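You operate a simulated robot arm through the tools that you are given. There is no shell and no other tool. Be economical: measure what you need, move in short steps, check, and stop when the job is done.

The job below is to be done with a simulated robot arm. You get a single attempt, and the scene is never put back.

TASK
Clamp the jug and mix the lumpy plaster smooth, mostly at mid speed.
Fine: then switch off and swing the clamp arm clear again; leave the paddle down.

Only the result counts: the job must be done as asked and must still hold three seconds after the hand-in. Knocking over, shifting, dropping, spilling or breaking anything else fails it.

THE ROBOT
A 7-joint arm with a two-finger parallel gripper, fixed in place. Base frame: the origin is at the foot of the arm, x ahead of it, y to its left, z up. Readings come in m, degrees, newtons and seconds.
With the tool pointing down near the work surface it reaches from about 0.3 to 0.7 m from the base axis. Its first joint turns from -66.0 to 66.0 degrees. Payload 1.57 kg.
The tool frame sits at the grasp point between the pads (the TCP): z along the fingers, y along the line on which they close. The tips reach 0.03 m beyond it. The gripper opens to 0.11 m. The fingers are 0.024 m wide and 0.012 m thick; the gripper's body (0.048 by 0.112 m) begins 0.078 m behind the TCP.
Orientation is that of the tool frame in the base frame, as a unit quaternion [w, x, y, z]. With the fingers straight down and closing along the base's y, the tool's x points along the base's -x, its y along +y and its z along -z.

THE INTERFACE
- The arm moves only by the tool servo_tool. Its argument "moves" is a list of rows, each a list of 6 numbers: the shift along the tool's x, y, z in units of 400 mm (1.0 is 400 mm), then the turn, a rotation vector about the tool's x, y, z in units of 90 degrees (1.0 is 90 degrees). In form: [[dx, dy, dz, rx, ry, rz], ...]. A call has 1 to 12 rows; each row is the pose to reach, as a shift and turn from the pose commanded when the call began, along the tool's axes at that moment. "jaw" is the opening in per cent of the stroke, from 0 (shut) to 100 (fully open), set as the call begins (left out, the last holds). A call with a number of a shift or a turn outside -1 to 1 is refused whole. Rows are played at 5 a second. More than 0.05 m and 8.6 degrees between two rows, or a gripper value outside its range, and nothing of the call is played. A pose out of reach is approached as far as the arm can. The call stops where the force on the tool passes 40 N (or 10 N more than at its start, if that is more) or the arm is blocked; 0.2 s more then pass. Each finger travels about 0.108 m/s and halts on what it meets, pressing with about 24 N; the grip force reading is that of the motor and also rises with nothing between the fingers. The clock runs only during rows and for 0.2 s after the last one: add rows that repeat a pose to give the fingers time. The reply holds the time, the measured pose of the TCP, the force on the tool along the base axes, the opening and the grip force, in the units named above and with some noise.
- Cameras (640 x 400 px; columns grow to the right, rows downward): "scene" is fixed at [0.1676, -0.3894, 1.3913]; the picture's right is [0.81, -0.59, 0.00], its down [-0.33, -0.46, -0.82] and it looks along [0.49, 0.67, -0.57] (base axes); focal length 258 px, centre (320, 200). "wrist" rides on the gripper at [-0.036, 0, -0.08] in the tool frame; the picture's right is [0.00, -1.00, 0.00], its down [0.97, 0.00, -0.24] and it looks along [0.24, 0.00, 0.97] (tool axes); focal length 218 px, centre (320, 200).
- camera(camera): a new picture of that camera. The clock stands still meanwhile.
- pixel_to_xyz(camera, pixels): for up to 12 pixels [column, row] of the newest picture of that camera ("zoom" is the newest enlarged one), the place [x, y, z] in the base frame of the surface seen there, good to about 0.002 m, but the place of the scene camera against the robot may be out by one fixed shift of up to 0.025 m in any direction. The clock stands still meanwhile.
- inspect(camera, box): a new picture of the part [left, top, right, bottom] of that camera's present view, enlarged. The clock stands still meanwhile.
- job_done(): hands the job in; it is judged then, once.

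Go step by step. Measure first, check grasps and placings, and put right what went wrong. The budget is 80 turns and 46 pictures, counting those below and the enlarged ones. Unless the task says otherwise, let go and move clear before handing in, and close with one line.

The tools are called as name(argument=value, ...) on one line, values as JSON. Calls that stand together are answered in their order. servo_tool: Moves the arm, as the interface text tells. Its arguments: {"type":"object","properties":{"moves":{"type":"array"},"jaw":{"type":"number"}},"required":["moves"]} The other tools are called the same way: camera (camera) takes a picture; pixel_to_xyz (camera, pixels) gives the place of the surface under pixels of a picture; inspect (camera, box) takes an enlarged picture of a part of a camera's view; job_done () hands the job in.

At the start:

```text
t: 0.0
tcp_pos: [0.3488, 0.0747, 1.2634]
ee_rot: [0.0, 0.0, 1.0, 0.001]
force: [0.7, -0.2, -0.1]
opening: 0.1098
finger_force: 0.1
```

scene: 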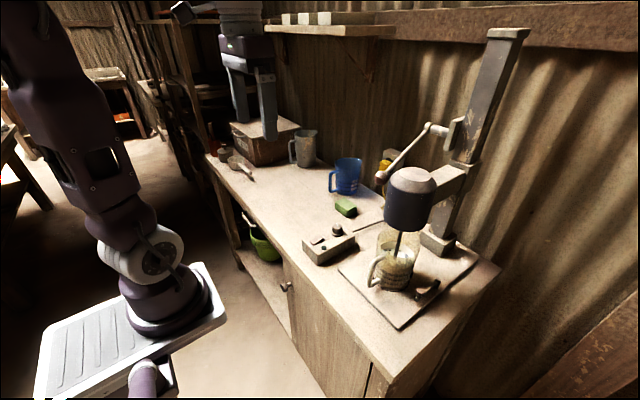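
wrist: 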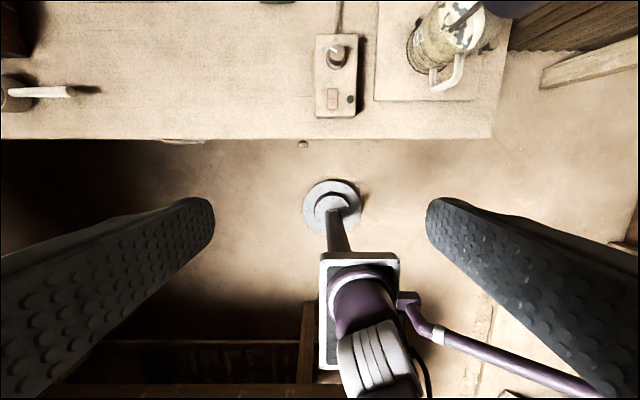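

The scene shows a drill-press style mixer with jug near (395,260) and a control box near (328,245). I'll enlarge both first.

inspect(camera="scene", box=[330, 200, 490, 330])

inspect(camera="scene", box=[290, 200, 370, 280])

inspect(camera="wrist", box=[300, 0, 520, 140])

inspect(camera="scene", box=[350, 20, 540, 250])

```text
3.08 times, centred on (410, 265) of scene
```

zoom: 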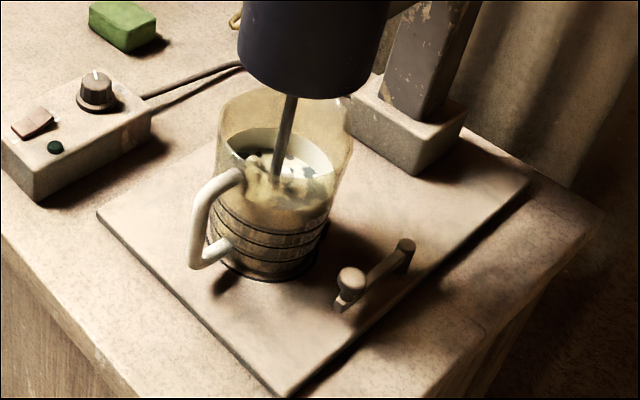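

```text
5.00 times, centred on (330, 240) of scene
```

zoom: 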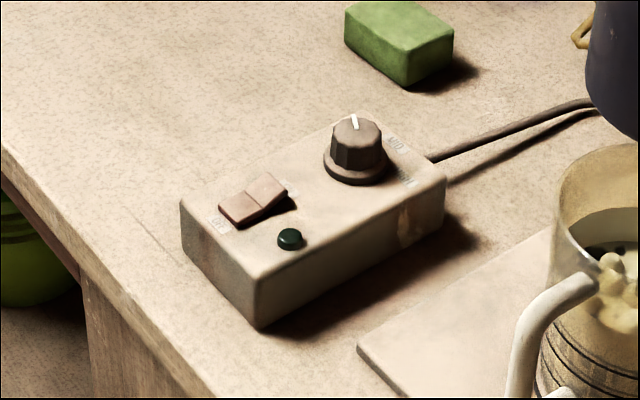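

```text
2.86 times, centred on (410, 70) of wrist
```

zoom: 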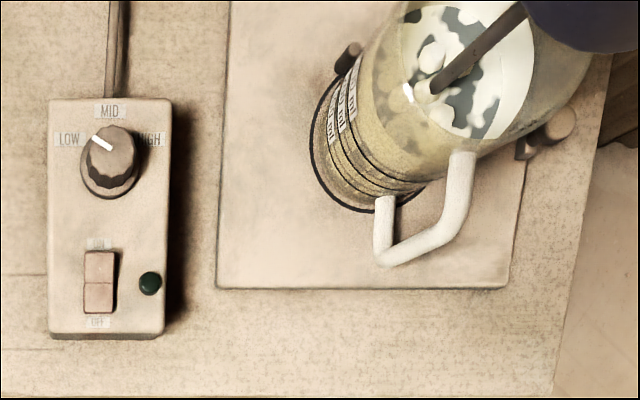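

```text
1.74 times, centred on (445, 135) of scene
```

zoom: 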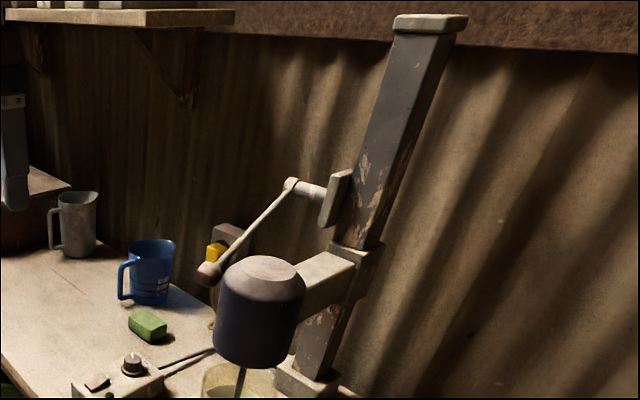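

The clamp lever lies on the plate with its knob at scene (419,291), and the knob on the box points between LOW and MID. I'll measure the main points.

camera(camera="scene")

pixel_to_xyz(camera="scene", pixels=[[418, 288], [431, 281], [376, 292], [336, 227], [317, 241], [325, 247], [380, 177], [430, 126], [412, 175], [399, 235], [398, 290], [440, 240]])

pixel_to_xyz(camera="wrist", pixels=[[336, 52], [334, 93], [334, 103], [351, 99], [335, 49], [421, 20], [490, 43], [482, 50], [460, 60], [430, 70], [377, 99], [476, 99]])

```text
39 pictures are left
```

scene: 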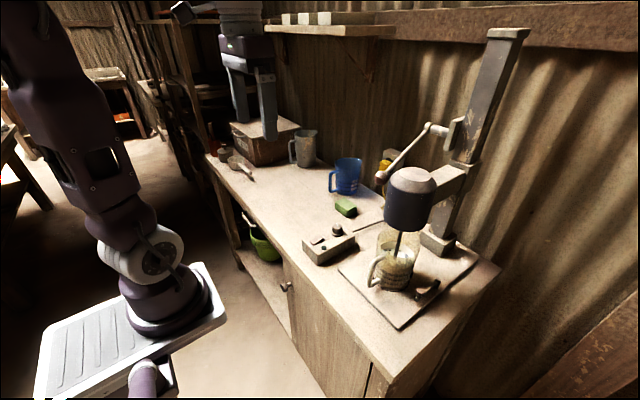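

```text
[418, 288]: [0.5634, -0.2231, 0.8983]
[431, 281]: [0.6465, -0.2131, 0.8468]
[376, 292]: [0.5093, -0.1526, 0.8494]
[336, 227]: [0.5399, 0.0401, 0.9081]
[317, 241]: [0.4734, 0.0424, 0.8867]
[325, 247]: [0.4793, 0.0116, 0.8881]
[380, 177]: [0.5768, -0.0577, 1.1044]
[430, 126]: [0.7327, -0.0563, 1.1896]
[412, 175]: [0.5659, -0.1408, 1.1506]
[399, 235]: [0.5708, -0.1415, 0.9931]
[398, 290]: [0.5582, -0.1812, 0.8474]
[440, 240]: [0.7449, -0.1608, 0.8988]
```

```text
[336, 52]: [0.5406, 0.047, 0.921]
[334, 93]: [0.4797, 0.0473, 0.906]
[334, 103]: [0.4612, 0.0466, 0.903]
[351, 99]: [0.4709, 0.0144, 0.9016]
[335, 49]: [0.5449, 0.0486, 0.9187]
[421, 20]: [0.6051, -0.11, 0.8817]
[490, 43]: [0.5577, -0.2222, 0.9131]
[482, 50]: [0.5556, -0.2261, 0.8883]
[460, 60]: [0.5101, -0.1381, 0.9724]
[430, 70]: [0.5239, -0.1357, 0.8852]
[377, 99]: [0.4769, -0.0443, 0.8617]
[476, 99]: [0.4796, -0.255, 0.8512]
```

The wrist camera agrees with the scene camera to about 15 mm in z. I'll tilt the tool forward in front of the jug to see the clamp, paddle and motor head from the side.

servo_tool(moves=[[0.01, -0.08, 0.03, 0, -0.07, 0], [0.02, -0.16, 0.06, 0, -0.14, 0], [0.03, -0.24, 0.09, 0, -0.21, 0], [0.04, -0.32, 0.13, 0, -0.28, 0], [0.05, -0.4, 0.17, 0, -0.35, 0], [0.06, -0.48, 0.21, 0, -0.42, 0], [0.075, -0.56, 0.25, 0, -0.5, 0], [0.075, -0.56, 0.25, 0, -0.5, 0]])

camera(camera="wrist")

```text
t: 1.8
tcp_pos: [0.3203, -0.1477, 1.1649]
ee_rot: [0.384, 0.0, 0.923, 0.0]
force: [0.7, -0.6, 0.8]
opening: 0.1101
finger_force: 0.1
```

```text
38 pictures are left
```

wrist: 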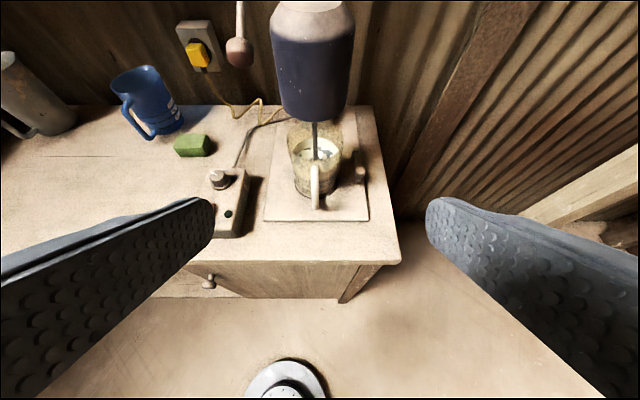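

inspect(camera="wrist", box=[260, 90, 388, 230])

inspect(camera="wrist", box=[170, 0, 400, 140])

pixel_to_xyz(camera="wrist", pixels=[[312, 60], [312, 115], [313, 150], [359, 170], [345, 183], [239, 52], [310, 1], [296, 125], [320, 205], [275, 60], [348, 60], [220, 176]])

```text
2.86 times, centred on (324, 160) of wrist
```

zoom: 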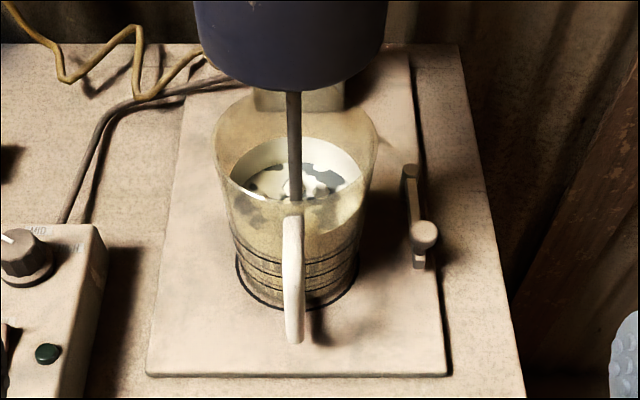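

```text
2.78 times, centred on (285, 70) of wrist
```

zoom: 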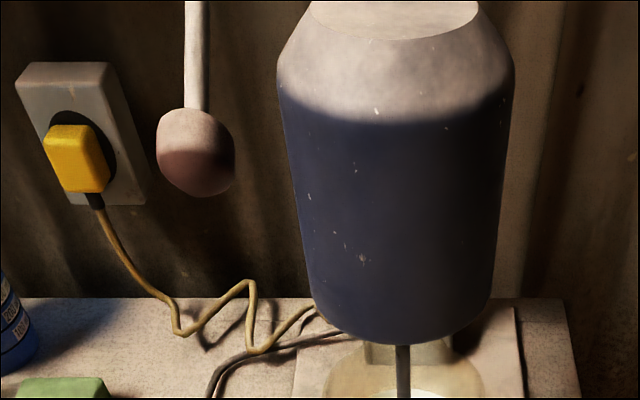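

```text
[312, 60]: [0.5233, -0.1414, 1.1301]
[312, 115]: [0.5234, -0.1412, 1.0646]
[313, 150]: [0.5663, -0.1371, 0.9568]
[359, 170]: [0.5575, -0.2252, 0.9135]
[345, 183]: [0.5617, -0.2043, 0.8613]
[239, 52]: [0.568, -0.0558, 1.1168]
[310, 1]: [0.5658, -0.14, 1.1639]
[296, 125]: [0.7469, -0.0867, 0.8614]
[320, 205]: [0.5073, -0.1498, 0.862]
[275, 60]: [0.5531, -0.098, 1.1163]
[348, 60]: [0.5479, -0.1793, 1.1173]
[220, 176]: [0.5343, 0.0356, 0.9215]
```

The paddle shaft enters the plaster at the jug's centre, and the clamp arm sits right of the jug with its knob at (359,170). I'll move closer for its geometry.

servo_tool(moves=[[0.0075, -0.06, 0.063, 0, 0, 0], [0.015, -0.12, 0.127, 0, 0, 0], [0.022, -0.18, 0.19, 0, 0, 0], [0.03, -0.24, 0.254, 0, 0, 0], [0.0375, -0.3, 0.3175, 0, 0, 0]])

camera(camera="wrist")

inspect(camera="wrist", box=[160, 60, 340, 200])

```text
t: 3.0
tcp_pos: [0.3934, -0.2694, 1.0636]
ee_rot: [0.38, 0.001, 0.925, -0.003]
force: [0.9, 0.0, -0.4]
opening: 0.1098
finger_force: 0.1
out of reach, approached as far as the arm can: row 5
```

```text
35 pictures are left
```

wrist: 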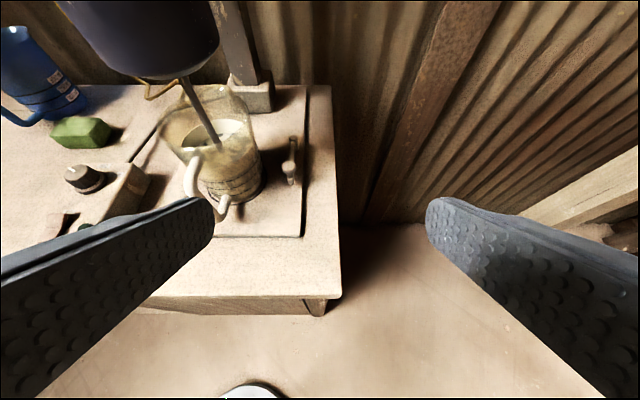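

```text
2.86 times, centred on (250, 130) of wrist
```

zoom: 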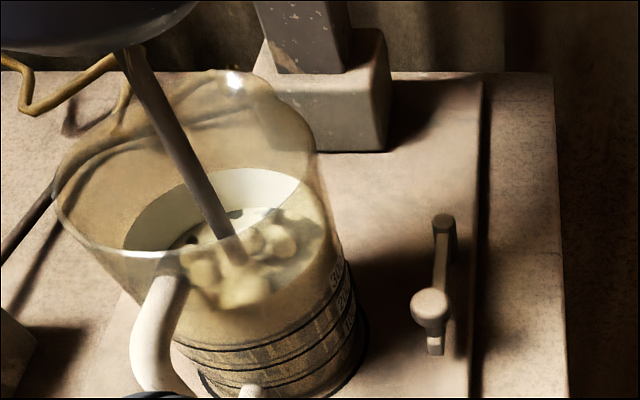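

The arm runs from its pivot post, zoom (443,225), forward to the knob at (430,305) and its end at (435,345). I'll measure those.

pixel_to_xyz(camera="zoom", pixels=[[443, 218], [445, 245], [441, 270], [430, 303], [432, 325], [435, 350], [345, 300], [360, 345], [316, 170], [240, 270], [325, 60], [478, 200]])

```text
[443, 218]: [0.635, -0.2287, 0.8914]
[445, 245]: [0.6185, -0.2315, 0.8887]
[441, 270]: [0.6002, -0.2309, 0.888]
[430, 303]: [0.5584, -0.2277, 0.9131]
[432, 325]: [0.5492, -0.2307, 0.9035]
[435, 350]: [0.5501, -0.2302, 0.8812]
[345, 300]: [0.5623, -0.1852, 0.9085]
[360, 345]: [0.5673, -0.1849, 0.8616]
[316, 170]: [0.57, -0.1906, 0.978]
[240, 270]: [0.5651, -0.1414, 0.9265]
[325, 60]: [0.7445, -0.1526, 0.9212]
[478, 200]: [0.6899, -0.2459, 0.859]
```

The pivot is at about (0.635,-0.229) and the knob top at (0.56,-0.229,0.915), with the jug wall at y≈-0.188. I'll level the tool, then turn it so the fingers close along x and can grip the knob from the outer side.

servo_tool(moves=[[-0.04, -0.02, 0.01, 0, 0.08, 0], [-0.08, -0.04, 0.02, 0, 0.16, 0], [-0.12, -0.06, 0.03, 0, 0.24, 0], [-0.16, -0.08, 0.04, 0, 0.32, 0], [-0.2, -0.1, 0.05, 0, 0.41, 0], [-0.2475, -0.125, 0.054, 0, 0.5, 0]])

servo_tool(moves=[[0, 0, 0, 0, 0, 0.09], [0, 0, 0, 0, 0, 0.18], [0, 0, 0, 0, 0, 0.27], [0, 0, 0, 0, 0, 0.36], [0, 0, 0, 0, 0, 0.45], [0, 0, 0, 0, 0, 0.54], [0, 0, 0, 0, 0, 0.63], [0, 0, 0, 0, 0, 0.72], [0, 0, 0, 0, 0, 0.81], [0, 0, 0, 0, 0, 0.9], [0, 0, 0, 0, 0, 0.98], [0, 0, 0, 0, 0, 1.0]])

```text
t: 4.4
tcp_pos: [0.3894, -0.3121, 1.1045]
ee_rot: [0.277, 0.024, 0.96, -0.031]
force: [0.3, -0.1, 0.7]
opening: 0.1101
finger_force: 0.1
out of reach, approached as far as the arm can: row 1, 2, 3, 4, 5, 6
```

```text
t: 7.0
tcp_pos: [0.3895, -0.3107, 1.1008]
ee_rot: [0.218, 0.697, 0.661, 0.174]
force: [-0.1, -0.4, -0.5]
opening: 0.1099
finger_force: 0.0
```

The tool turned 90° but kept about 32° of forward pitch. I'll take that out with a turn about tool x while moving forward and up.

servo_tool(moves=[[-0.004, 0.04, -0.005, 0.07, 0, 0], [-0.008, 0.08, -0.01, 0.14, 0, 0], [-0.012, 0.12, -0.015, 0.21, 0, 0], [-0.016, 0.16, -0.02, 0.28, 0, 0], [-0.02, 0.195, -0.025, 0.359, 0, 0], [-0.02, 0.195, -0.025, 0.359, 0, 0]])

```text
t: 8.4
tcp_pos: [0.3717, -0.2826, 1.1663]
ee_rot: [0.155, 0.719, 0.671, 0.096]
force: [0.0, -0.8, -0.3]
opening: 0.1099
finger_force: 0.1
out of reach, approached as far as the arm can: row 1, 2, 3, 4, 5, 6
```

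The arm stalls short of the pose, perhaps at a joint limit. I'll look at the scene.

camera(camera="scene")

```text
33 pictures are left
```

scene: 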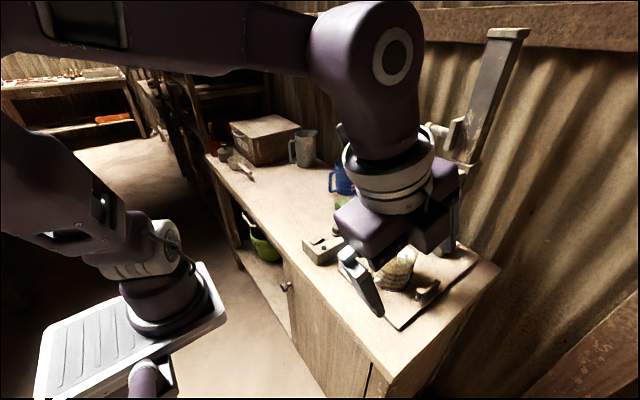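

The elbow is folded far back, so I'll go back toward the centre to free the arm, levelling the tool there.

servo_tool(moves=[[0.062, 0.01, -0.044, 0.0, 0, 0], [0.124, 0.02, -0.087, 0.05, 0, 0], [0.186, 0.03, -0.13, 0.1, 0, 0], [0.248, 0.04, -0.174, 0.15, 0, 0], [0.31, 0.052, -0.217, 0.19, 0, 0], [0.31, 0.052, -0.217, 0.229, 0, 0]])

```text
t: 9.8
tcp_pos: [0.3727, -0.1482, 1.2476]
ee_rot: [0.024, 0.735, 0.677, -0.025]
force: [-1.0, -0.4, -0.1]
opening: 0.1098
finger_force: 0.0
out of reach, approached as far as the arm can: row 4
```

The tool is level again and the arm is free. I'll now carry it out beside the mixer, high up, and tilt it toward +y.

servo_tool(moves=[[-0.1, 0.03, 0.0, 0, 0.0, -0.02], [-0.19, 0.08, 0.03, 0, 0.05, -0.04], [-0.27, 0.16, 0.07, 0, 0.1, -0.053], [-0.33, 0.24, 0.12, 0, 0.16, -0.053], [-0.37, 0.3, 0.17, 0, 0.22, -0.053], [-0.4, 0.35, 0.205, 0, 0.27, -0.053], [-0.4, 0.35, 0.205, 0, 0.32, -0.053]])

```text
t: 11.4
tcp_pos: [0.4714, -0.2791, 1.163]
ee_rot: [-0.141, 0.692, 0.691, 0.153]
force: [0.8, -1.3, -0.7]
opening: 0.1101
finger_force: 0.1
out of reach, approached as far as the arm can: row 4, 5, 6, 7
```

Orientation is as wanted (tilt 24°), but the last part of the sideways move was cut. I'll try going forward and down to the pre-grasp above the knob.

servo_tool(moves=[[-0.026, 0.05, 0.06, 0, 0, 0], [-0.052, 0.1, 0.12, 0, 0, 0], [-0.08, 0.15, 0.18, 0, 0, 0], [-0.104, 0.19, 0.25, 0, 0, 0], [-0.13, 0.2225, 0.33, 0, 0, 0], [-0.13, 0.2225, 0.33, 0, 0, 0]], jaw=55)

camera(camera="wrist")

```text
t: 12.8
tcp_pos: [0.5623, -0.2663, 1.0275]
ee_rot: [-0.146, 0.69, 0.692, 0.157]
force: [0.5, 0.6, 0.1]
opening: 0.0605
finger_force: 0.1
out of reach, approached as far as the arm can: row 2, 3, 4, 5, 6
```

```text
32 pictures are left
```

wrist: 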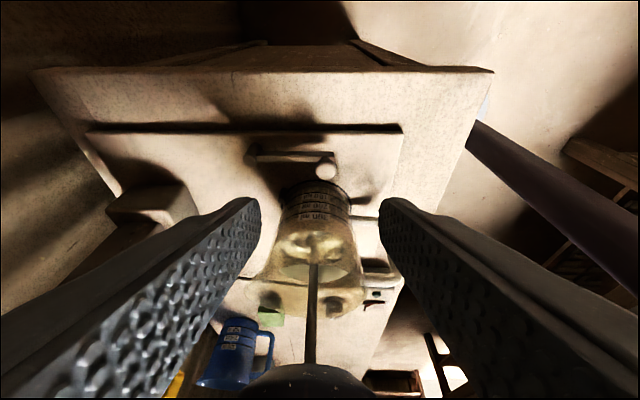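

Nearly at the pre-grasp; the knob shows at (327,168) with the fingers to either side. I'll measure it exactly from here.

inspect(camera="wrist", box=[230, 120, 410, 230])

pixel_to_xyz(camera="wrist", pixels=[[327, 168], [318, 168], [335, 168], [327, 178], [255, 152], [300, 155], [327, 160], [320, 190], [350, 215], [300, 186]])

```text
3.56 times, centred on (320, 175) of wrist
```

zoom: 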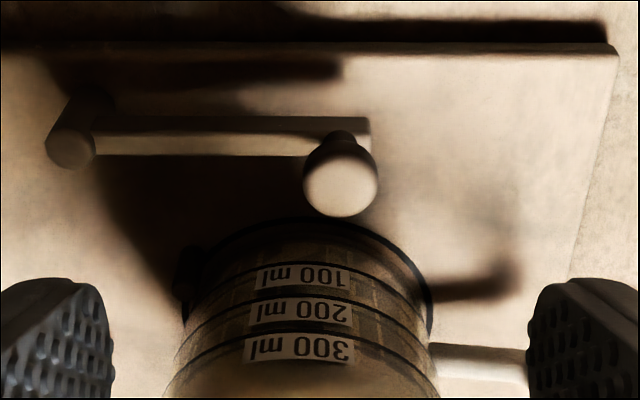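

```text
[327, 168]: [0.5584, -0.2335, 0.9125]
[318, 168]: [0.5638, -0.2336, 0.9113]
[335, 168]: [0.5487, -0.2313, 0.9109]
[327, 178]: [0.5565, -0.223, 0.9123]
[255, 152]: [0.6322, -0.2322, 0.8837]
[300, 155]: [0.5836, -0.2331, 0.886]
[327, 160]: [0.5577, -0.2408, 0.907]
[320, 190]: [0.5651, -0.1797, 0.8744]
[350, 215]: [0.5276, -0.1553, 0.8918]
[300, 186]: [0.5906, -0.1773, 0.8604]
```

Knob centre is (0.557,-0.230) with its top at 0.912. I'll lower onto it with the fingertips staying above the bar (0.886).

servo_tool(moves=[[-0.02, -0.0125, 0.066, 0, 0, 0], [-0.03, -0.0125, 0.132, 0, 0, 0], [-0.04, -0.0125, 0.2, 0, 0, 0], [-0.045, -0.0125, 0.25, 0, 0, 0], [-0.045, -0.0125, 0.264, 0, 0, 0], [-0.045, -0.0125, 0.264, 0, 0, 0]])

inspect(camera="wrist", box=[230, 100, 410, 230])

```text
t: 14.2
tcp_pos: [0.5606, -0.2405, 0.9223]
ee_rot: [-0.146, 0.69, 0.691, 0.158]
force: [0.1, -0.1, 0.5]
opening: 0.0608
finger_force: 0.0
```

```text
3.08 times, centred on (320, 165) of wrist
```

zoom: 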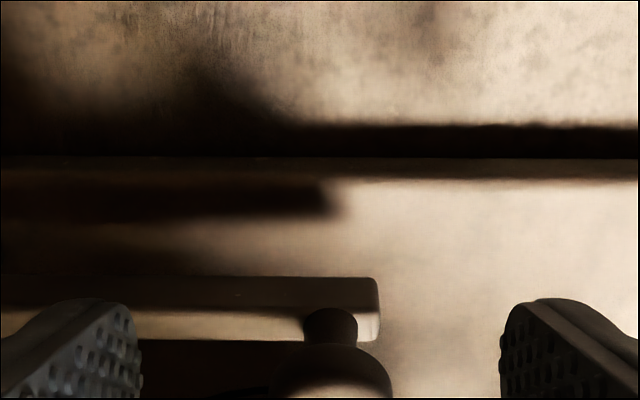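

The knob sits between the fingertips above the bar, so I'll close on it.

servo_tool(moves=[[0, 0, 0, 0, 0, 0], [0, 0, 0, 0, 0, 0], [0, 0, 0, 0, 0, 0]], jaw=8)

inspect(camera="wrist", box=[230, 100, 410, 230])

```text
t: 15.0
tcp_pos: [0.5586, -0.2398, 0.9221]
ee_rot: [-0.147, 0.69, 0.691, 0.156]
force: [-19.9, 2.0, 2.1]
opening: 0.0193
finger_force: 32.9
```

```text
3.08 times, centred on (320, 165) of wrist
```

zoom: 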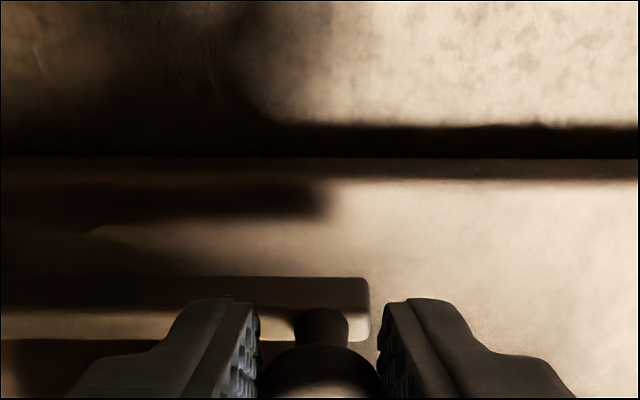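

The knob is held (opening 0.019). I'll centre x by 3 mm and swing along the arc in small steps to 15°.

servo_tool(moves=[[0, -0.008, 0, 0, 0, 0], [0.0147, -0.0075, 0.0068, 0, 0, 0], [0.0295, -0.0055, 0.0137, 0, 0, 0], [0.044, -0.002, 0.0204, 0, 0, 0]])

camera(camera="wrist")

```text
t: 16.0
tcp_pos: [0.5605, -0.2227, 0.9231]
ee_rot: [-0.143, 0.69, 0.691, 0.158]
force: [21.9, -8.6, -5.0]
opening: 0.0193
finger_force: 33.0
```

```text
28 pictures are left
```

wrist: 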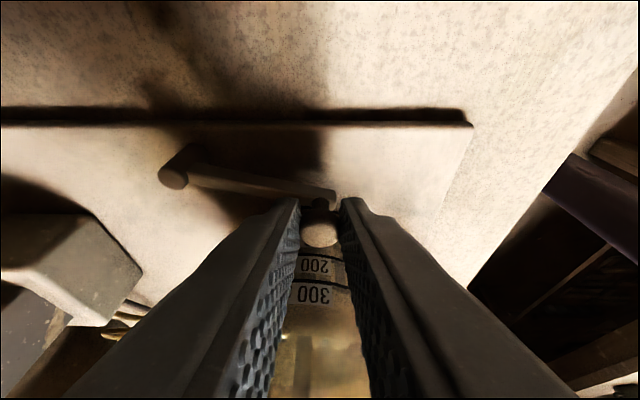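

The arm has swung about 15° and follows. There's a sideways force of +22 N along x, so I'll relieve 2 mm in x and continue to about 25°, watching the force.

servo_tool(moves=[[0.0, 0.005, 0.0, 0, 0, 0], [0.0075, 0.0075, 0.0034, 0, 0, 0], [0.0147, 0.0105, 0.0066, 0, 0, 0], [0.022, 0.0135, 0.01, 0, 0, 0], [0.028, 0.016, 0.013, 0, 0, 0]])

camera(camera="wrist")

```text
t: 17.2
tcp_pos: [0.5647, -0.2088, 0.9228]
ee_rot: [-0.146, 0.69, 0.691, 0.157]
force: [1.5, -2.1, 10.9]
opening: 0.0192
finger_force: 33.5
```

```text
27 pictures are left
```

wrist: 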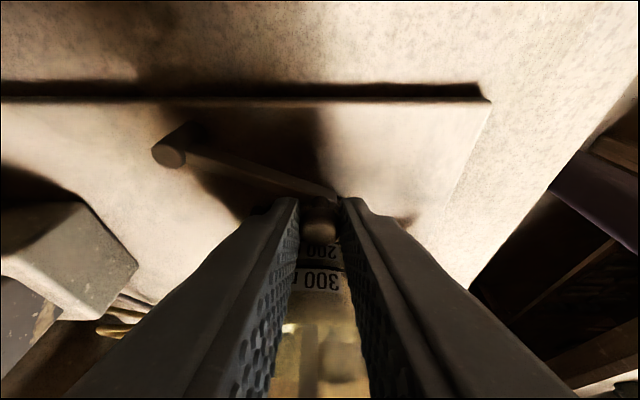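

The arm is at about 24°, with little resistance in y. I'll continue in 2 mm steps until it comes up firm against the jug.

servo_tool(moves=[[0.0045, 0.0025, 0.002, 0, 0, 0], [0.009, 0.005, 0.004, 0, 0, 0], [0.0135, 0.0075, 0.006, 0, 0, 0], [0.0135, 0.0075, 0.006, 0, 0, 0]])

inspect(camera="scene", box=[330, 190, 490, 330])

```text
t: 18.2
tcp_pos: [0.5657, -0.2054, 0.9236]
ee_rot: [-0.147, 0.691, 0.691, 0.155]
force: [-14.7, -30.8, -4.5]
opening: 0.0192
finger_force: 33.3
```

```text
2.86 times, centred on (410, 260) of scene
```

zoom: 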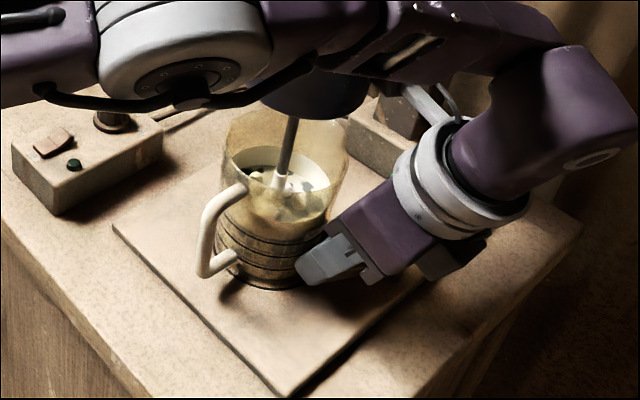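

There's firm resistance of 31 N in y at about 27°, so the arm is against the jug. I'll release and back off along the approach direction to check.

servo_tool(moves=[[0.009, 0.004, 0.004, 0, 0, 0], [0.0, 0.004, 0.0, 0, 0, 0], [0.0, 0.004, -0.06, 0, 0, 0], [0.0, 0.0, -0.14, 0, 0, 0], [-0.02, 0.0, -0.22, 0, 0, 0]], jaw=55)

camera(camera="wrist")

inspect(camera="wrist", box=[220, 110, 420, 240])

```text
t: 18.6
tcp_pos: [0.566, -0.2059, 0.9235]
ee_rot: [-0.143, 0.693, 0.689, 0.155]
force: [-1.0, -11.4, 0.7]
opening: 0.0604
finger_force: 0.0
stopped in row 1: the force on the tool passed its limit (the readings are from after the stop); the commanded pose is now the measured one
```

```text
25 pictures are left
```

wrist: 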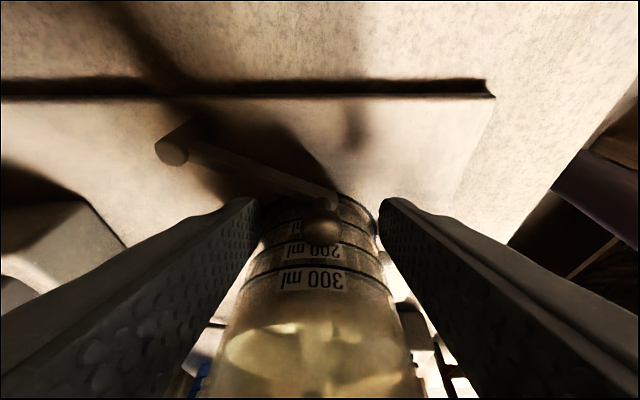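

```text
3.08 times, centred on (320, 175) of wrist
```

zoom: 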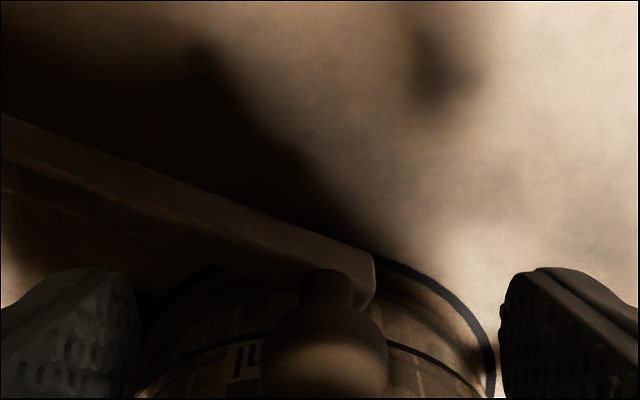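

The fingers are open and the arm's end rests on the jug wall. I'll back straight off.

servo_tool(moves=[[-0.01, 0.0, -0.02, 0, 0, 0], [-0.02, 0.0, -0.08, 0, 0, 0], [-0.03, 0.0, -0.16, 0, 0, 0], [-0.04, 0.0, -0.25, 0, 0, 0]])

inspect(camera="wrist", box=[220, 110, 420, 240])

```text
t: 19.6
tcp_pos: [0.5666, -0.2617, 1.0048]
ee_rot: [-0.145, 0.691, 0.691, 0.154]
force: [1.5, -0.4, 0.0]
opening: 0.0602
finger_force: 0.2
```

```text
3.08 times, centred on (320, 175) of wrist
```

zoom: 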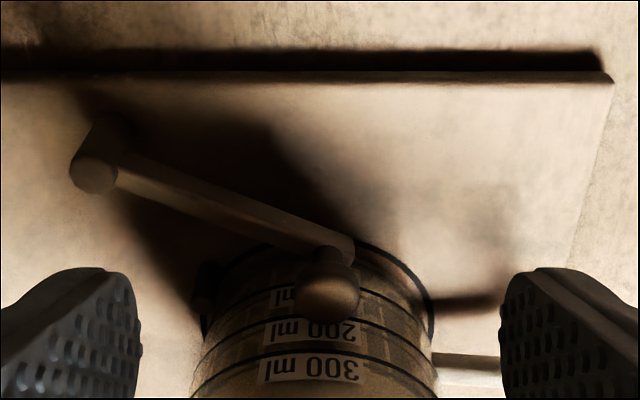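

pixel_to_xyz(camera="zoom", pixels=[[93, 172], [200, 205], [328, 285], [345, 240], [310, 365], [215, 280], [400, 300], [420, 360], [207, 320]])

```text
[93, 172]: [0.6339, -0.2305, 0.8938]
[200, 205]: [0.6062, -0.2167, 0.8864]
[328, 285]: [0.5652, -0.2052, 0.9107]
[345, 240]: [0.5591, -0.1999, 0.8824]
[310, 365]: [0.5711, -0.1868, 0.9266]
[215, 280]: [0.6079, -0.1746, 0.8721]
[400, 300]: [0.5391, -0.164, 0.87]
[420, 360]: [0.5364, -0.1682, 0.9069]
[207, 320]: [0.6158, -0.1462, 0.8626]
```

The bar seems a few mm short of the jug wall (bar edge y≈-0.19, wall -0.187), and the fingers may have touched first. I'll close the fingers and push the bar from its outer side.

servo_tool(moves=[[-0.03, -0.009, 0.0, 0, 0, 0], [-0.064, -0.009, 0.06, 0, 0, 0], [-0.064, -0.009, 0.12, 0, 0, 0], [-0.064, -0.009, 0.18, 0, 0, 0], [-0.064, -0.009, 0.2375, 0, 0, 0], [-0.064, -0.009, 0.2375, 0, 0, 0]], jaw=0)

inspect(camera="wrist", box=[220, 110, 420, 240])

```text
t: 20.9
tcp_pos: [0.5651, -0.2445, 0.9106]
ee_rot: [-0.144, 0.692, 0.691, 0.155]
force: [0.2, -0.1, 0.8]
opening: 0.0003
finger_force: 21.2
out of reach, approached as far as the arm can: row 1
```

```text
3.08 times, centred on (320, 175) of wrist
```

zoom: 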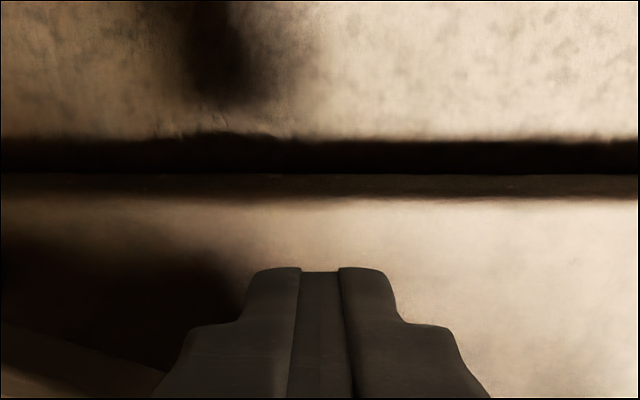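

The closed fingers are outside the bar. I'll push in +y in 2.5 mm steps.

servo_tool(moves=[[0.0113, 0, 0.0053, 0, 0, 0], [0.0227, 0, 0.0105, 0, 0, 0], [0.0283, 0, 0.0131, 0, 0, 0], [0.034, 0, 0.0158, 0, 0, 0], [0.0397, 0, 0.0184, 0, 0, 0]])

inspect(camera="wrist", box=[220, 110, 420, 240])

```text
t: 22.1
tcp_pos: [0.5614, -0.2276, 0.9108]
ee_rot: [-0.145, 0.691, 0.691, 0.154]
force: [0.6, -1.2, 0.1]
opening: 0.0
finger_force: 20.9
```

```text
3.08 times, centred on (320, 175) of wrist
```

zoom: 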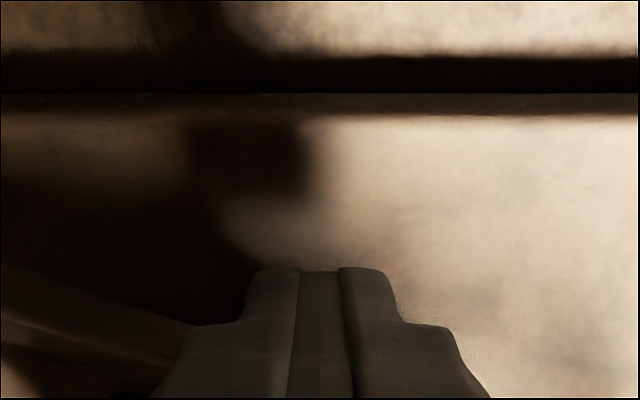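

Contact hasn't begun yet; I'll continue.

servo_tool(moves=[[0.0045, 0, 0.0021, 0, 0, 0], [0.009, 0, 0.0042, 0, 0, 0], [0.0136, 0, 0.0063, 0, 0, 0], [0.018, 0, 0.0084, 0, 0, 0], [0.0227, 0, 0.0105, 0, 0, 0], [0.0227, 0, 0.0105, 0, 0, 0]])

```text
t: 23.5
tcp_pos: [0.5631, -0.2237, 0.9087]
ee_rot: [-0.14, 0.694, 0.69, 0.15]
force: [-3.4, -8.1, -0.3]
opening: 0.0001
finger_force: 20.9
stopped in row 6: the force on the tool passed its limit (the readings are from after the stop); the commanded pose is now the measured one
```

It came up hard against something at y=-0.2237, so the arm is seated. I'll back off and check.

servo_tool(moves=[[-0.02, 0.0, -0.02, 0, 0, 0], [-0.04, 0.0, -0.08, 0, 0, 0], [-0.05, 0.0, -0.16, 0, 0, 0], [-0.05, 0.0, -0.25, 0, 0, 0]], jaw=55)

inspect(camera="wrist", box=[220, 110, 420, 240])

pixel_to_xyz(camera="zoom", pixels=[[93, 172], [200, 205], [328, 285], [345, 240], [310, 365]])

```text
t: 24.5
tcp_pos: [0.5623, -0.2683, 0.9716]
ee_rot: [-0.141, 0.693, 0.69, 0.153]
force: [0.1, -0.3, -0.3]
opening: 0.0605
finger_force: 0.0
out of reach, approached as far as the arm can: row 4
```

```text
3.08 times, centred on (320, 175) of wrist
```

zoom: 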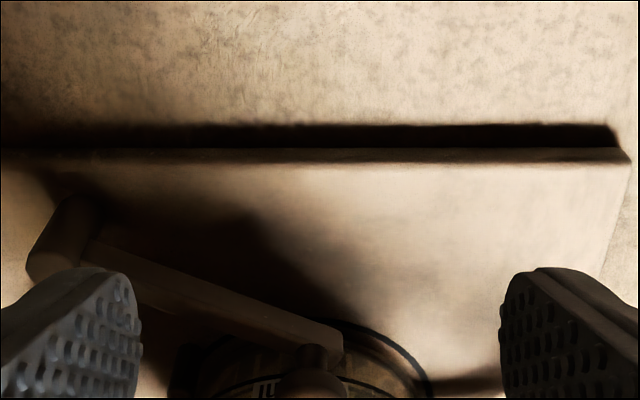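

```text
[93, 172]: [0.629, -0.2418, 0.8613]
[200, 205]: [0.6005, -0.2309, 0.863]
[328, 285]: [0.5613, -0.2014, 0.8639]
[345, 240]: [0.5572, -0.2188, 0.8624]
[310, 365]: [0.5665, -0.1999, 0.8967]
```

I'll rise a bit to get the whole clamp in view.

servo_tool(moves=[[0.03, 0, -0.065, 0, 0, 0], [0.06, 0, -0.13, 0, 0, 0], [0.08, 0, -0.18, 0, 0, 0]])

inspect(camera="wrist", box=[220, 110, 420, 240])

```text
t: 25.3
tcp_pos: [0.556, -0.2667, 1.0517]
ee_rot: [-0.14, 0.695, 0.689, 0.152]
force: [1.0, 0.1, 0.6]
opening: 0.0607
finger_force: 0.1
out of reach, approached as far as the arm can: row 3
```

```text
3.08 times, centred on (320, 175) of wrist
```

zoom: 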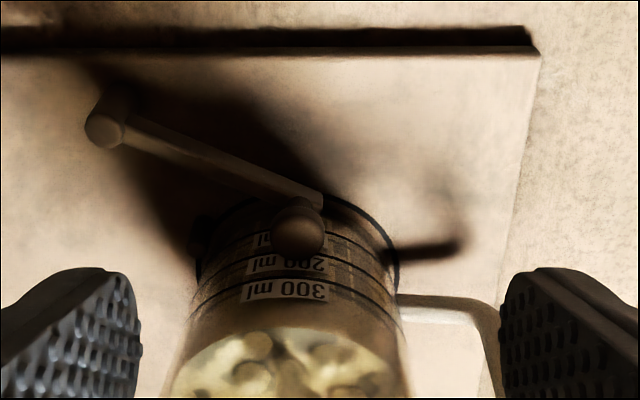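

pixel_to_xyz(camera="zoom", pixels=[[103, 130], [298, 228], [312, 195], [200, 160], [260, 180], [300, 290], [398, 260], [198, 260]])

```text
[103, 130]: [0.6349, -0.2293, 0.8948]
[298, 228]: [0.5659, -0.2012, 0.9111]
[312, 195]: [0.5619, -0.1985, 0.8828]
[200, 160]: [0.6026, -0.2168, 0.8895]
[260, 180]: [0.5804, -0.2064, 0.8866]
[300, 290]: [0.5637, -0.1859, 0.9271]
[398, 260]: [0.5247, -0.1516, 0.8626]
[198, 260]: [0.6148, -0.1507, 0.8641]
```

The knob is now at (0.566,-0.201), bearing on the jug against a hard stop, so the clamp is closed. I'll retreat the way I came, toward the centre.

servo_tool(moves=[[0.02, -0.03, -0.06, 0, 0, 0], [0.04, -0.07, -0.12, 0, 0, 0], [0.06, -0.13, -0.19, 0, 0, 0], [0.085, -0.215, -0.26, 0, 0, 0]])

servo_tool(moves=[[0.04, -0.07, -0.05, 0, -0.05, 0], [0.11, -0.13, -0.1, 0, -0.12, 0], [0.19, -0.19, -0.13, 0, -0.19, 0], [0.29, -0.24, -0.1, 0, -0.25, 0], [0.39, -0.26, -0.08, 0, -0.27, 0], [0.49, -0.28, -0.05, 0, -0.27, 0]])

```text
t: 26.3
tcp_pos: [0.4669, -0.2774, 1.1613]
ee_rot: [-0.14, 0.694, 0.69, 0.152]
force: [-0.5, 1.2, -0.1]
opening: 0.0605
finger_force: 0.1
```

```text
t: 27.7
tcp_pos: [0.3546, -0.1047, 1.2515]
ee_rot: [0.009, 0.71, 0.704, 0.003]
force: [0.3, -0.4, 0.2]
opening: 0.0603
finger_force: 0.1
```

I'm level and clear. Next I'll move above the control box while turning back to the plain orientation.

servo_tool(moves=[[0.05, 0.02, 0.02, 0, 0, -0.085], [0.1, 0.04, 0.04, 0, 0, -0.17], [0.15, 0.06, 0.06, 0, 0, -0.255], [0.2, 0.08, 0.08, 0, 0, -0.34], [0.25, 0.1, 0.1, 0, 0, -0.425], [0.3, 0.13, 0.13, 0, 0, -0.51], [0.34, 0.16, 0.16, 0, 0, -0.595], [0.37, 0.2, 0.19, 0, 0, -0.68], [0.38, 0.24, 0.22, 0, 0, -0.765], [0.38, 0.28, 0.26, 0, 0, -0.85], [0.38, 0.32, 0.29, 0, 0, -0.935], [0.38, 0.36, 0.325, 0, 0, -1.0]])

camera(camera="wrist")

camera(camera="scene")

```text
t: 30.3
tcp_pos: [0.5031, 0.0442, 1.1245]
ee_rot: [0.008, 0.002, 1.0, -0.005]
force: [0.6, -0.1, 0.3]
opening: 0.0605
finger_force: 0.1
```

```text
18 pictures are left
```

wrist: 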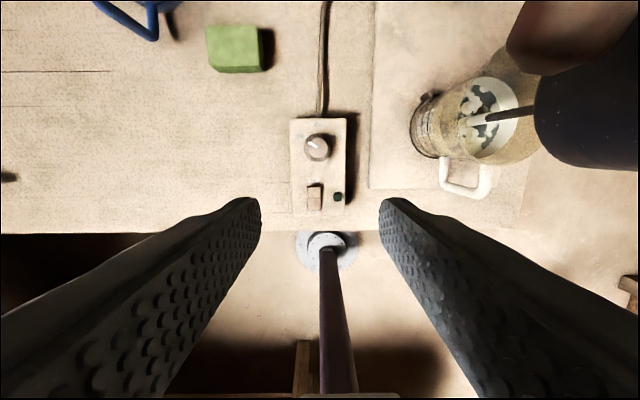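

```text
17 pictures are left
```

scene: 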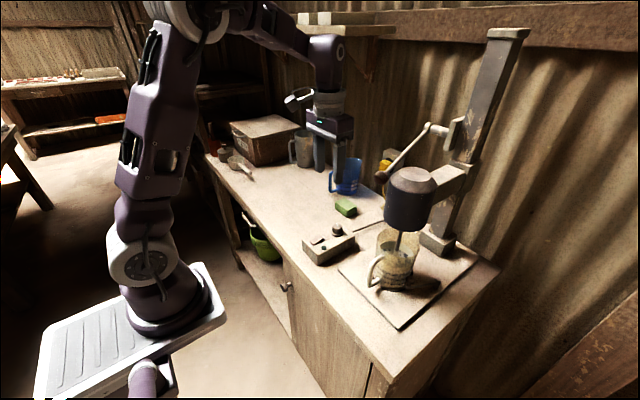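

I'm above the box with the dial at wrist (318,147) and the rocker at (315,197). I'll enlarge and measure.

inspect(camera="wrist", box=[270, 110, 370, 215])

pixel_to_xyz(camera="wrist", pixels=[[318, 147], [311, 142], [327, 152], [318, 160], [315, 190], [315, 197], [315, 205], [338, 197], [298, 125], [318, 136]])

```text
3.81 times, centred on (320, 162) of wrist
```

zoom: 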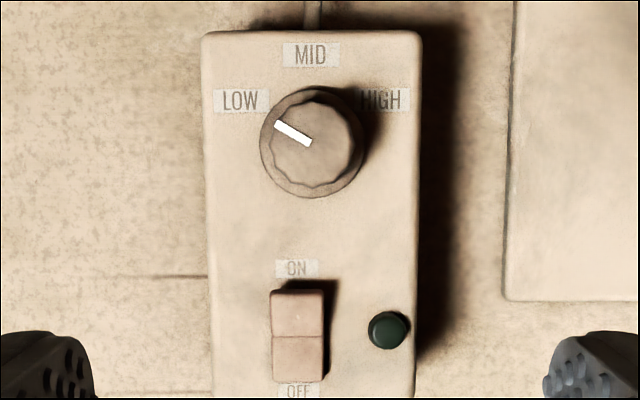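

```text
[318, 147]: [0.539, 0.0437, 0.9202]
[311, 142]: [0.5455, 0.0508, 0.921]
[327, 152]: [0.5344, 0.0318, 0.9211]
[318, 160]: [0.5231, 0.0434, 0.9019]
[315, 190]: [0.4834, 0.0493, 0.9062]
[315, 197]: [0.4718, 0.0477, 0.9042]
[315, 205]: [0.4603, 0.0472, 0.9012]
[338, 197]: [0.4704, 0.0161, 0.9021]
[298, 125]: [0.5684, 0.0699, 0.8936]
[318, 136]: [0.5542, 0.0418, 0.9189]
```

The pointer is at LOW (60° anticlockwise of MID), and the dial's centre is (0.539,0.043) with its top at 0.920. I'll move over it and down, stopping just above the skirt.

servo_tool(moves=[[-0.05, 0, 0.1, 0, 0, 0], [-0.09, -0.002, 0.2, 0, 0, 0], [-0.09, -0.002, 0.3, 0, 0, 0], [-0.09, -0.002, 0.4, 0, 0, 0], [-0.09, -0.002, 0.47, 0, 0, 0], [-0.09, -0.002, 0.47, 0, 0, 0]])

inspect(camera="wrist", box=[220, 110, 420, 240])

```text
t: 31.7
tcp_pos: [0.5373, 0.0454, 0.9392]
ee_rot: [0.009, 0.004, 1.0, -0.005]
force: [0.1, 1.0, 0.5]
opening: 0.0604
finger_force: 0.0
```

```text
3.08 times, centred on (320, 175) of wrist
```

zoom: 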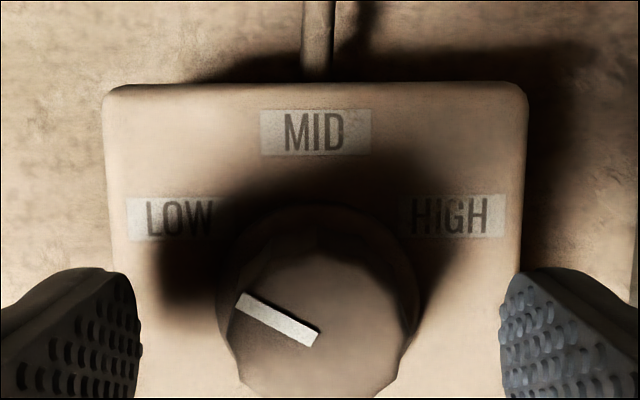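

The dial is centred between the fingers. I'll lower 3 mm and close.

servo_tool(moves=[[0, 0, 0.0075, 0, 0, 0], [0, 0, 0.0075, 0, 0, 0], [0, 0, 0.0075, 0, 0, 0]], jaw=15)

```text
t: 32.5
tcp_pos: [0.5383, 0.0446, 0.9356]
ee_rot: [0.009, 0.005, 1.0, -0.004]
force: [-3.8, 8.5, 22.3]
opening: 0.0287
finger_force: 38.9
```

The dial is gripped at 0.029; a 22 N vertical load suggests the tips rest on the skirt, so I'll ease up 1 mm and turn clockwise 60°.

servo_tool(moves=[[0, 0, -0.004, 0, 0, 0], [0, 0, -0.004, 0, 0, 0.08], [0, 0, -0.004, 0, 0, 0.16], [0, 0, -0.004, 0, 0, 0.24], [0, 0, -0.004, 0, 0, 0.32], [0, 0, -0.004, 0, 0, 0.4], [0, 0, -0.004, 0, 0, 0.48], [0, 0, -0.004, 0, 0, 0.56], [0, 0, -0.004, 0, 0, 0.62], [0, 0, -0.004, 0, 0, 0.667], [0, 0, -0.004, 0, 0, 0.667]])

inspect(camera="wrist", box=[220, 90, 420, 240])

```text
t: 34.9
tcp_pos: [0.5418, 0.0445, 0.9371]
ee_rot: [0.011, 0.504, 0.864, 0.001]
force: [-10.1, 24.8, 15.8]
opening: 0.0287
finger_force: 38.7
```

```text
2.67 times, centred on (320, 165) of wrist
```

zoom: 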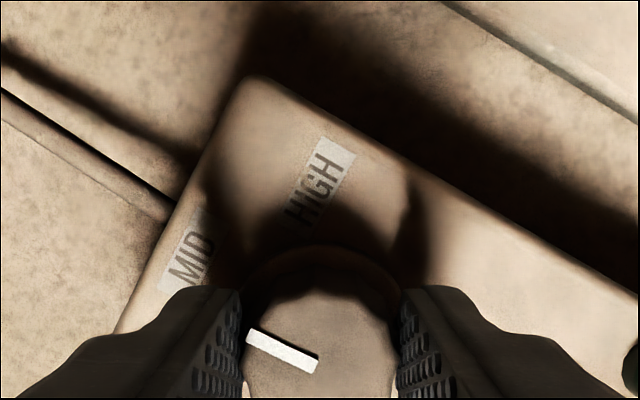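

The pointer turned along with the tool. I'll release, rise and turn back to verify.

servo_tool(moves=[[0, 0, -0.004, 0, 0, 0], [0, 0, -0.004, 0, 0, 0], [0, 0, -0.07, 0, 0, 0], [0, 0, -0.14, 0, 0, -0.08], [0, 0, -0.2, 0, 0, -0.16], [0, 0, -0.2, 0, 0, -0.25], [0, 0, -0.2, 0, 0, -0.34], [0, 0, -0.2, 0, 0, -0.43], [0, 0, -0.2, 0, 0, -0.52], [0, 0, -0.2, 0, 0, -0.6], [0, 0, -0.2, 0, 0, -0.667]], jaw=55)

inspect(camera="wrist", box=[230, 100, 410, 280])

```text
t: 37.3
tcp_pos: [0.5389, 0.0431, 1.017]
ee_rot: [0.008, 0.004, 1.0, -0.004]
force: [0.0, 0.2, -0.2]
opening: 0.0604
finger_force: 0.1
```

```text
2.22 times, centred on (320, 190) of wrist
```

zoom: 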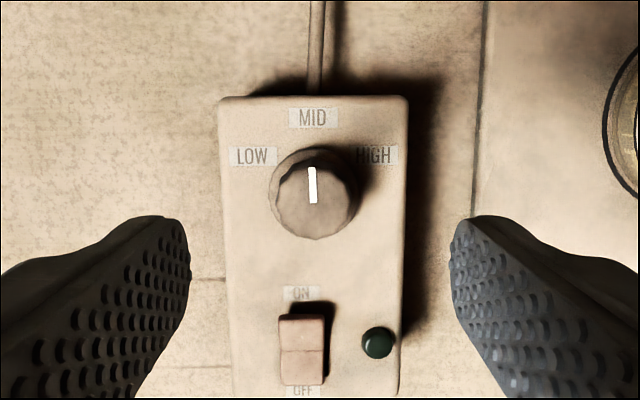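

The dial points at MID. I'll close the fingers and go above the ON end of the rocker, at about (0.490,0.047).

servo_tool(moves=[[0.06, 0.005, 0, 0, 0, 0], [0.1225, 0.011, 0, 0, 0, 0], [0.1225, 0.011, 0.08, 0, 0, 0], [0.1225, 0.011, 0.16, 0, 0, 0], [0.1225, 0.011, 0.18, 0, 0, 0]], jaw=0)

inspect(camera="wrist", box=[230, 100, 410, 280])

```text
t: 38.5
tcp_pos: [0.4912, 0.0468, 0.9455]
ee_rot: [0.009, 0.005, 1.0, -0.004]
force: [-0.3, 1.1, 0.2]
opening: 0.0
finger_force: 21.4
```

```text
2.22 times, centred on (320, 190) of wrist
```

zoom: 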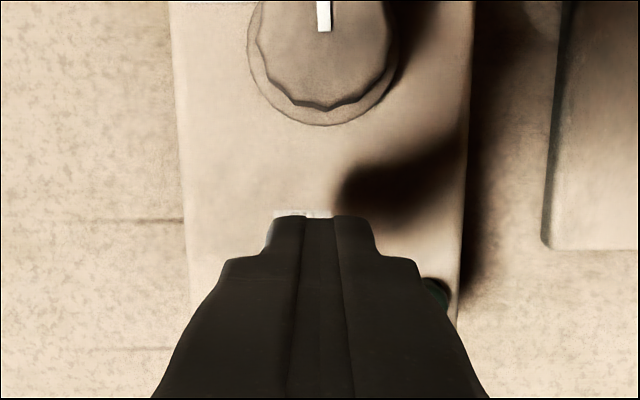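

The tip covers the ON end and stays clear of the dial. I'll press down in small steps.

servo_tool(moves=[[0, 0, 0.012, 0, 0, 0], [0, 0, 0.018, 0, 0, 0], [0, 0, 0.024, 0, 0, 0], [0, 0, 0.03, 0, 0, 0], [0, 0, 0.034, 0, 0, 0], [0, 0, 0.038, 0, 0, 0]])

servo_tool(moves=[[0, 0, -0.06, 0, 0, 0], [0, 0, -0.14, 0, 0, 0]])

camera(camera="scene")

```text
t: 39.9
tcp_pos: [0.4921, 0.0478, 0.932]
ee_rot: [0.009, 0.004, 1.0, -0.003]
force: [-5.6, 0.6, 11.7]
opening: 0.0
finger_force: 21.6
stopped in row 6: the force on the tool passed its limit (the readings are from after the stop); the commanded pose is now the measured one
```

```text
t: 40.5
tcp_pos: [0.4916, 0.0476, 0.989]
ee_rot: [0.009, 0.005, 1.0, -0.003]
force: [0.5, -0.6, 0.2]
opening: 0.0
finger_force: 21.7
```

```text
11 pictures are left
```

scene: 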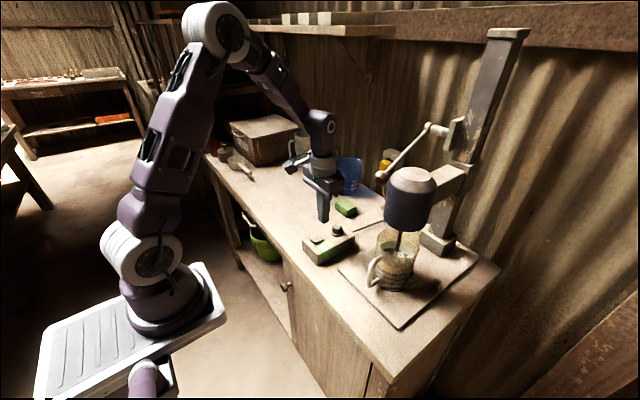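

The lamp glows green, so the mixer is running at MID. I'll wait, moving over the OFF end meanwhile, and look at the plaster.

servo_tool(moves=[[0.05, 0, 0, 0, 0, 0], [0.0925, 0, 0, 0, 0, 0], [0.0925, 0, 0, 0, 0, 0], [0.0925, 0, 0, 0, 0, 0], [0.0925, 0, 0, 0, 0, 0], [0.0925, 0, 0, 0, 0, 0], [0.0925, 0, 0, 0, 0, 0], [0.0925, 0, 0, 0, 0, 0], [0.0925, 0, 0, 0, 0, 0], [0.0925, 0, 0, 0, 0, 0], [0.0925, 0, 0, 0, 0, 0], [0.0925, 0, 0, 0, 0, 0]])

servo_tool(moves=[[0, 0, 0, 0, 0, 0], [0, 0, 0, 0, 0, 0], [0, 0, 0, 0, 0, 0], [0, 0, 0, 0, 0, 0], [0, 0, 0, 0, 0, 0], [0, 0, 0, 0, 0, 0], [0, 0, 0, 0, 0, 0], [0, 0, 0, 0, 0, 0], [0, 0, 0, 0, 0, 0], [0, 0, 0, 0, 0, 0], [0, 0, 0, 0, 0, 0], [0, 0, 0, 0, 0, 0]])

inspect(camera="scene", box=[300, 200, 450, 300])

```text
t: 43.1
tcp_pos: [0.4538, 0.0484, 0.9853]
ee_rot: [0.009, 0.004, 1.0, -0.004]
force: [0.5, -0.3, -0.5]
opening: 0.0
finger_force: 21.3
```

```text
t: 45.7
tcp_pos: [0.4541, 0.0477, 0.9844]
ee_rot: [0.009, 0.005, 1.0, -0.003]
force: [0.0, -0.7, 0.1]
opening: 0.0
finger_force: 21.8
```

```text
4.00 times, centred on (375, 250) of scene
```

zoom: 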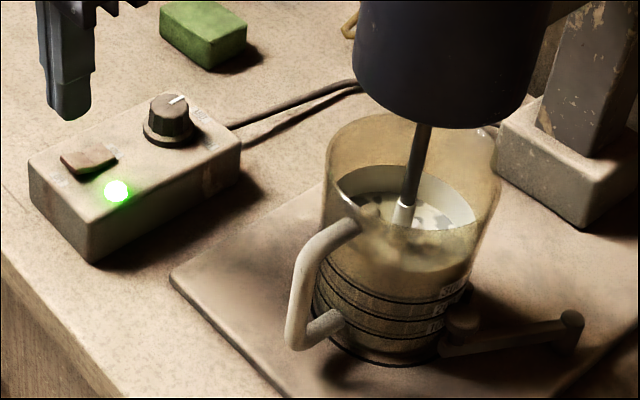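

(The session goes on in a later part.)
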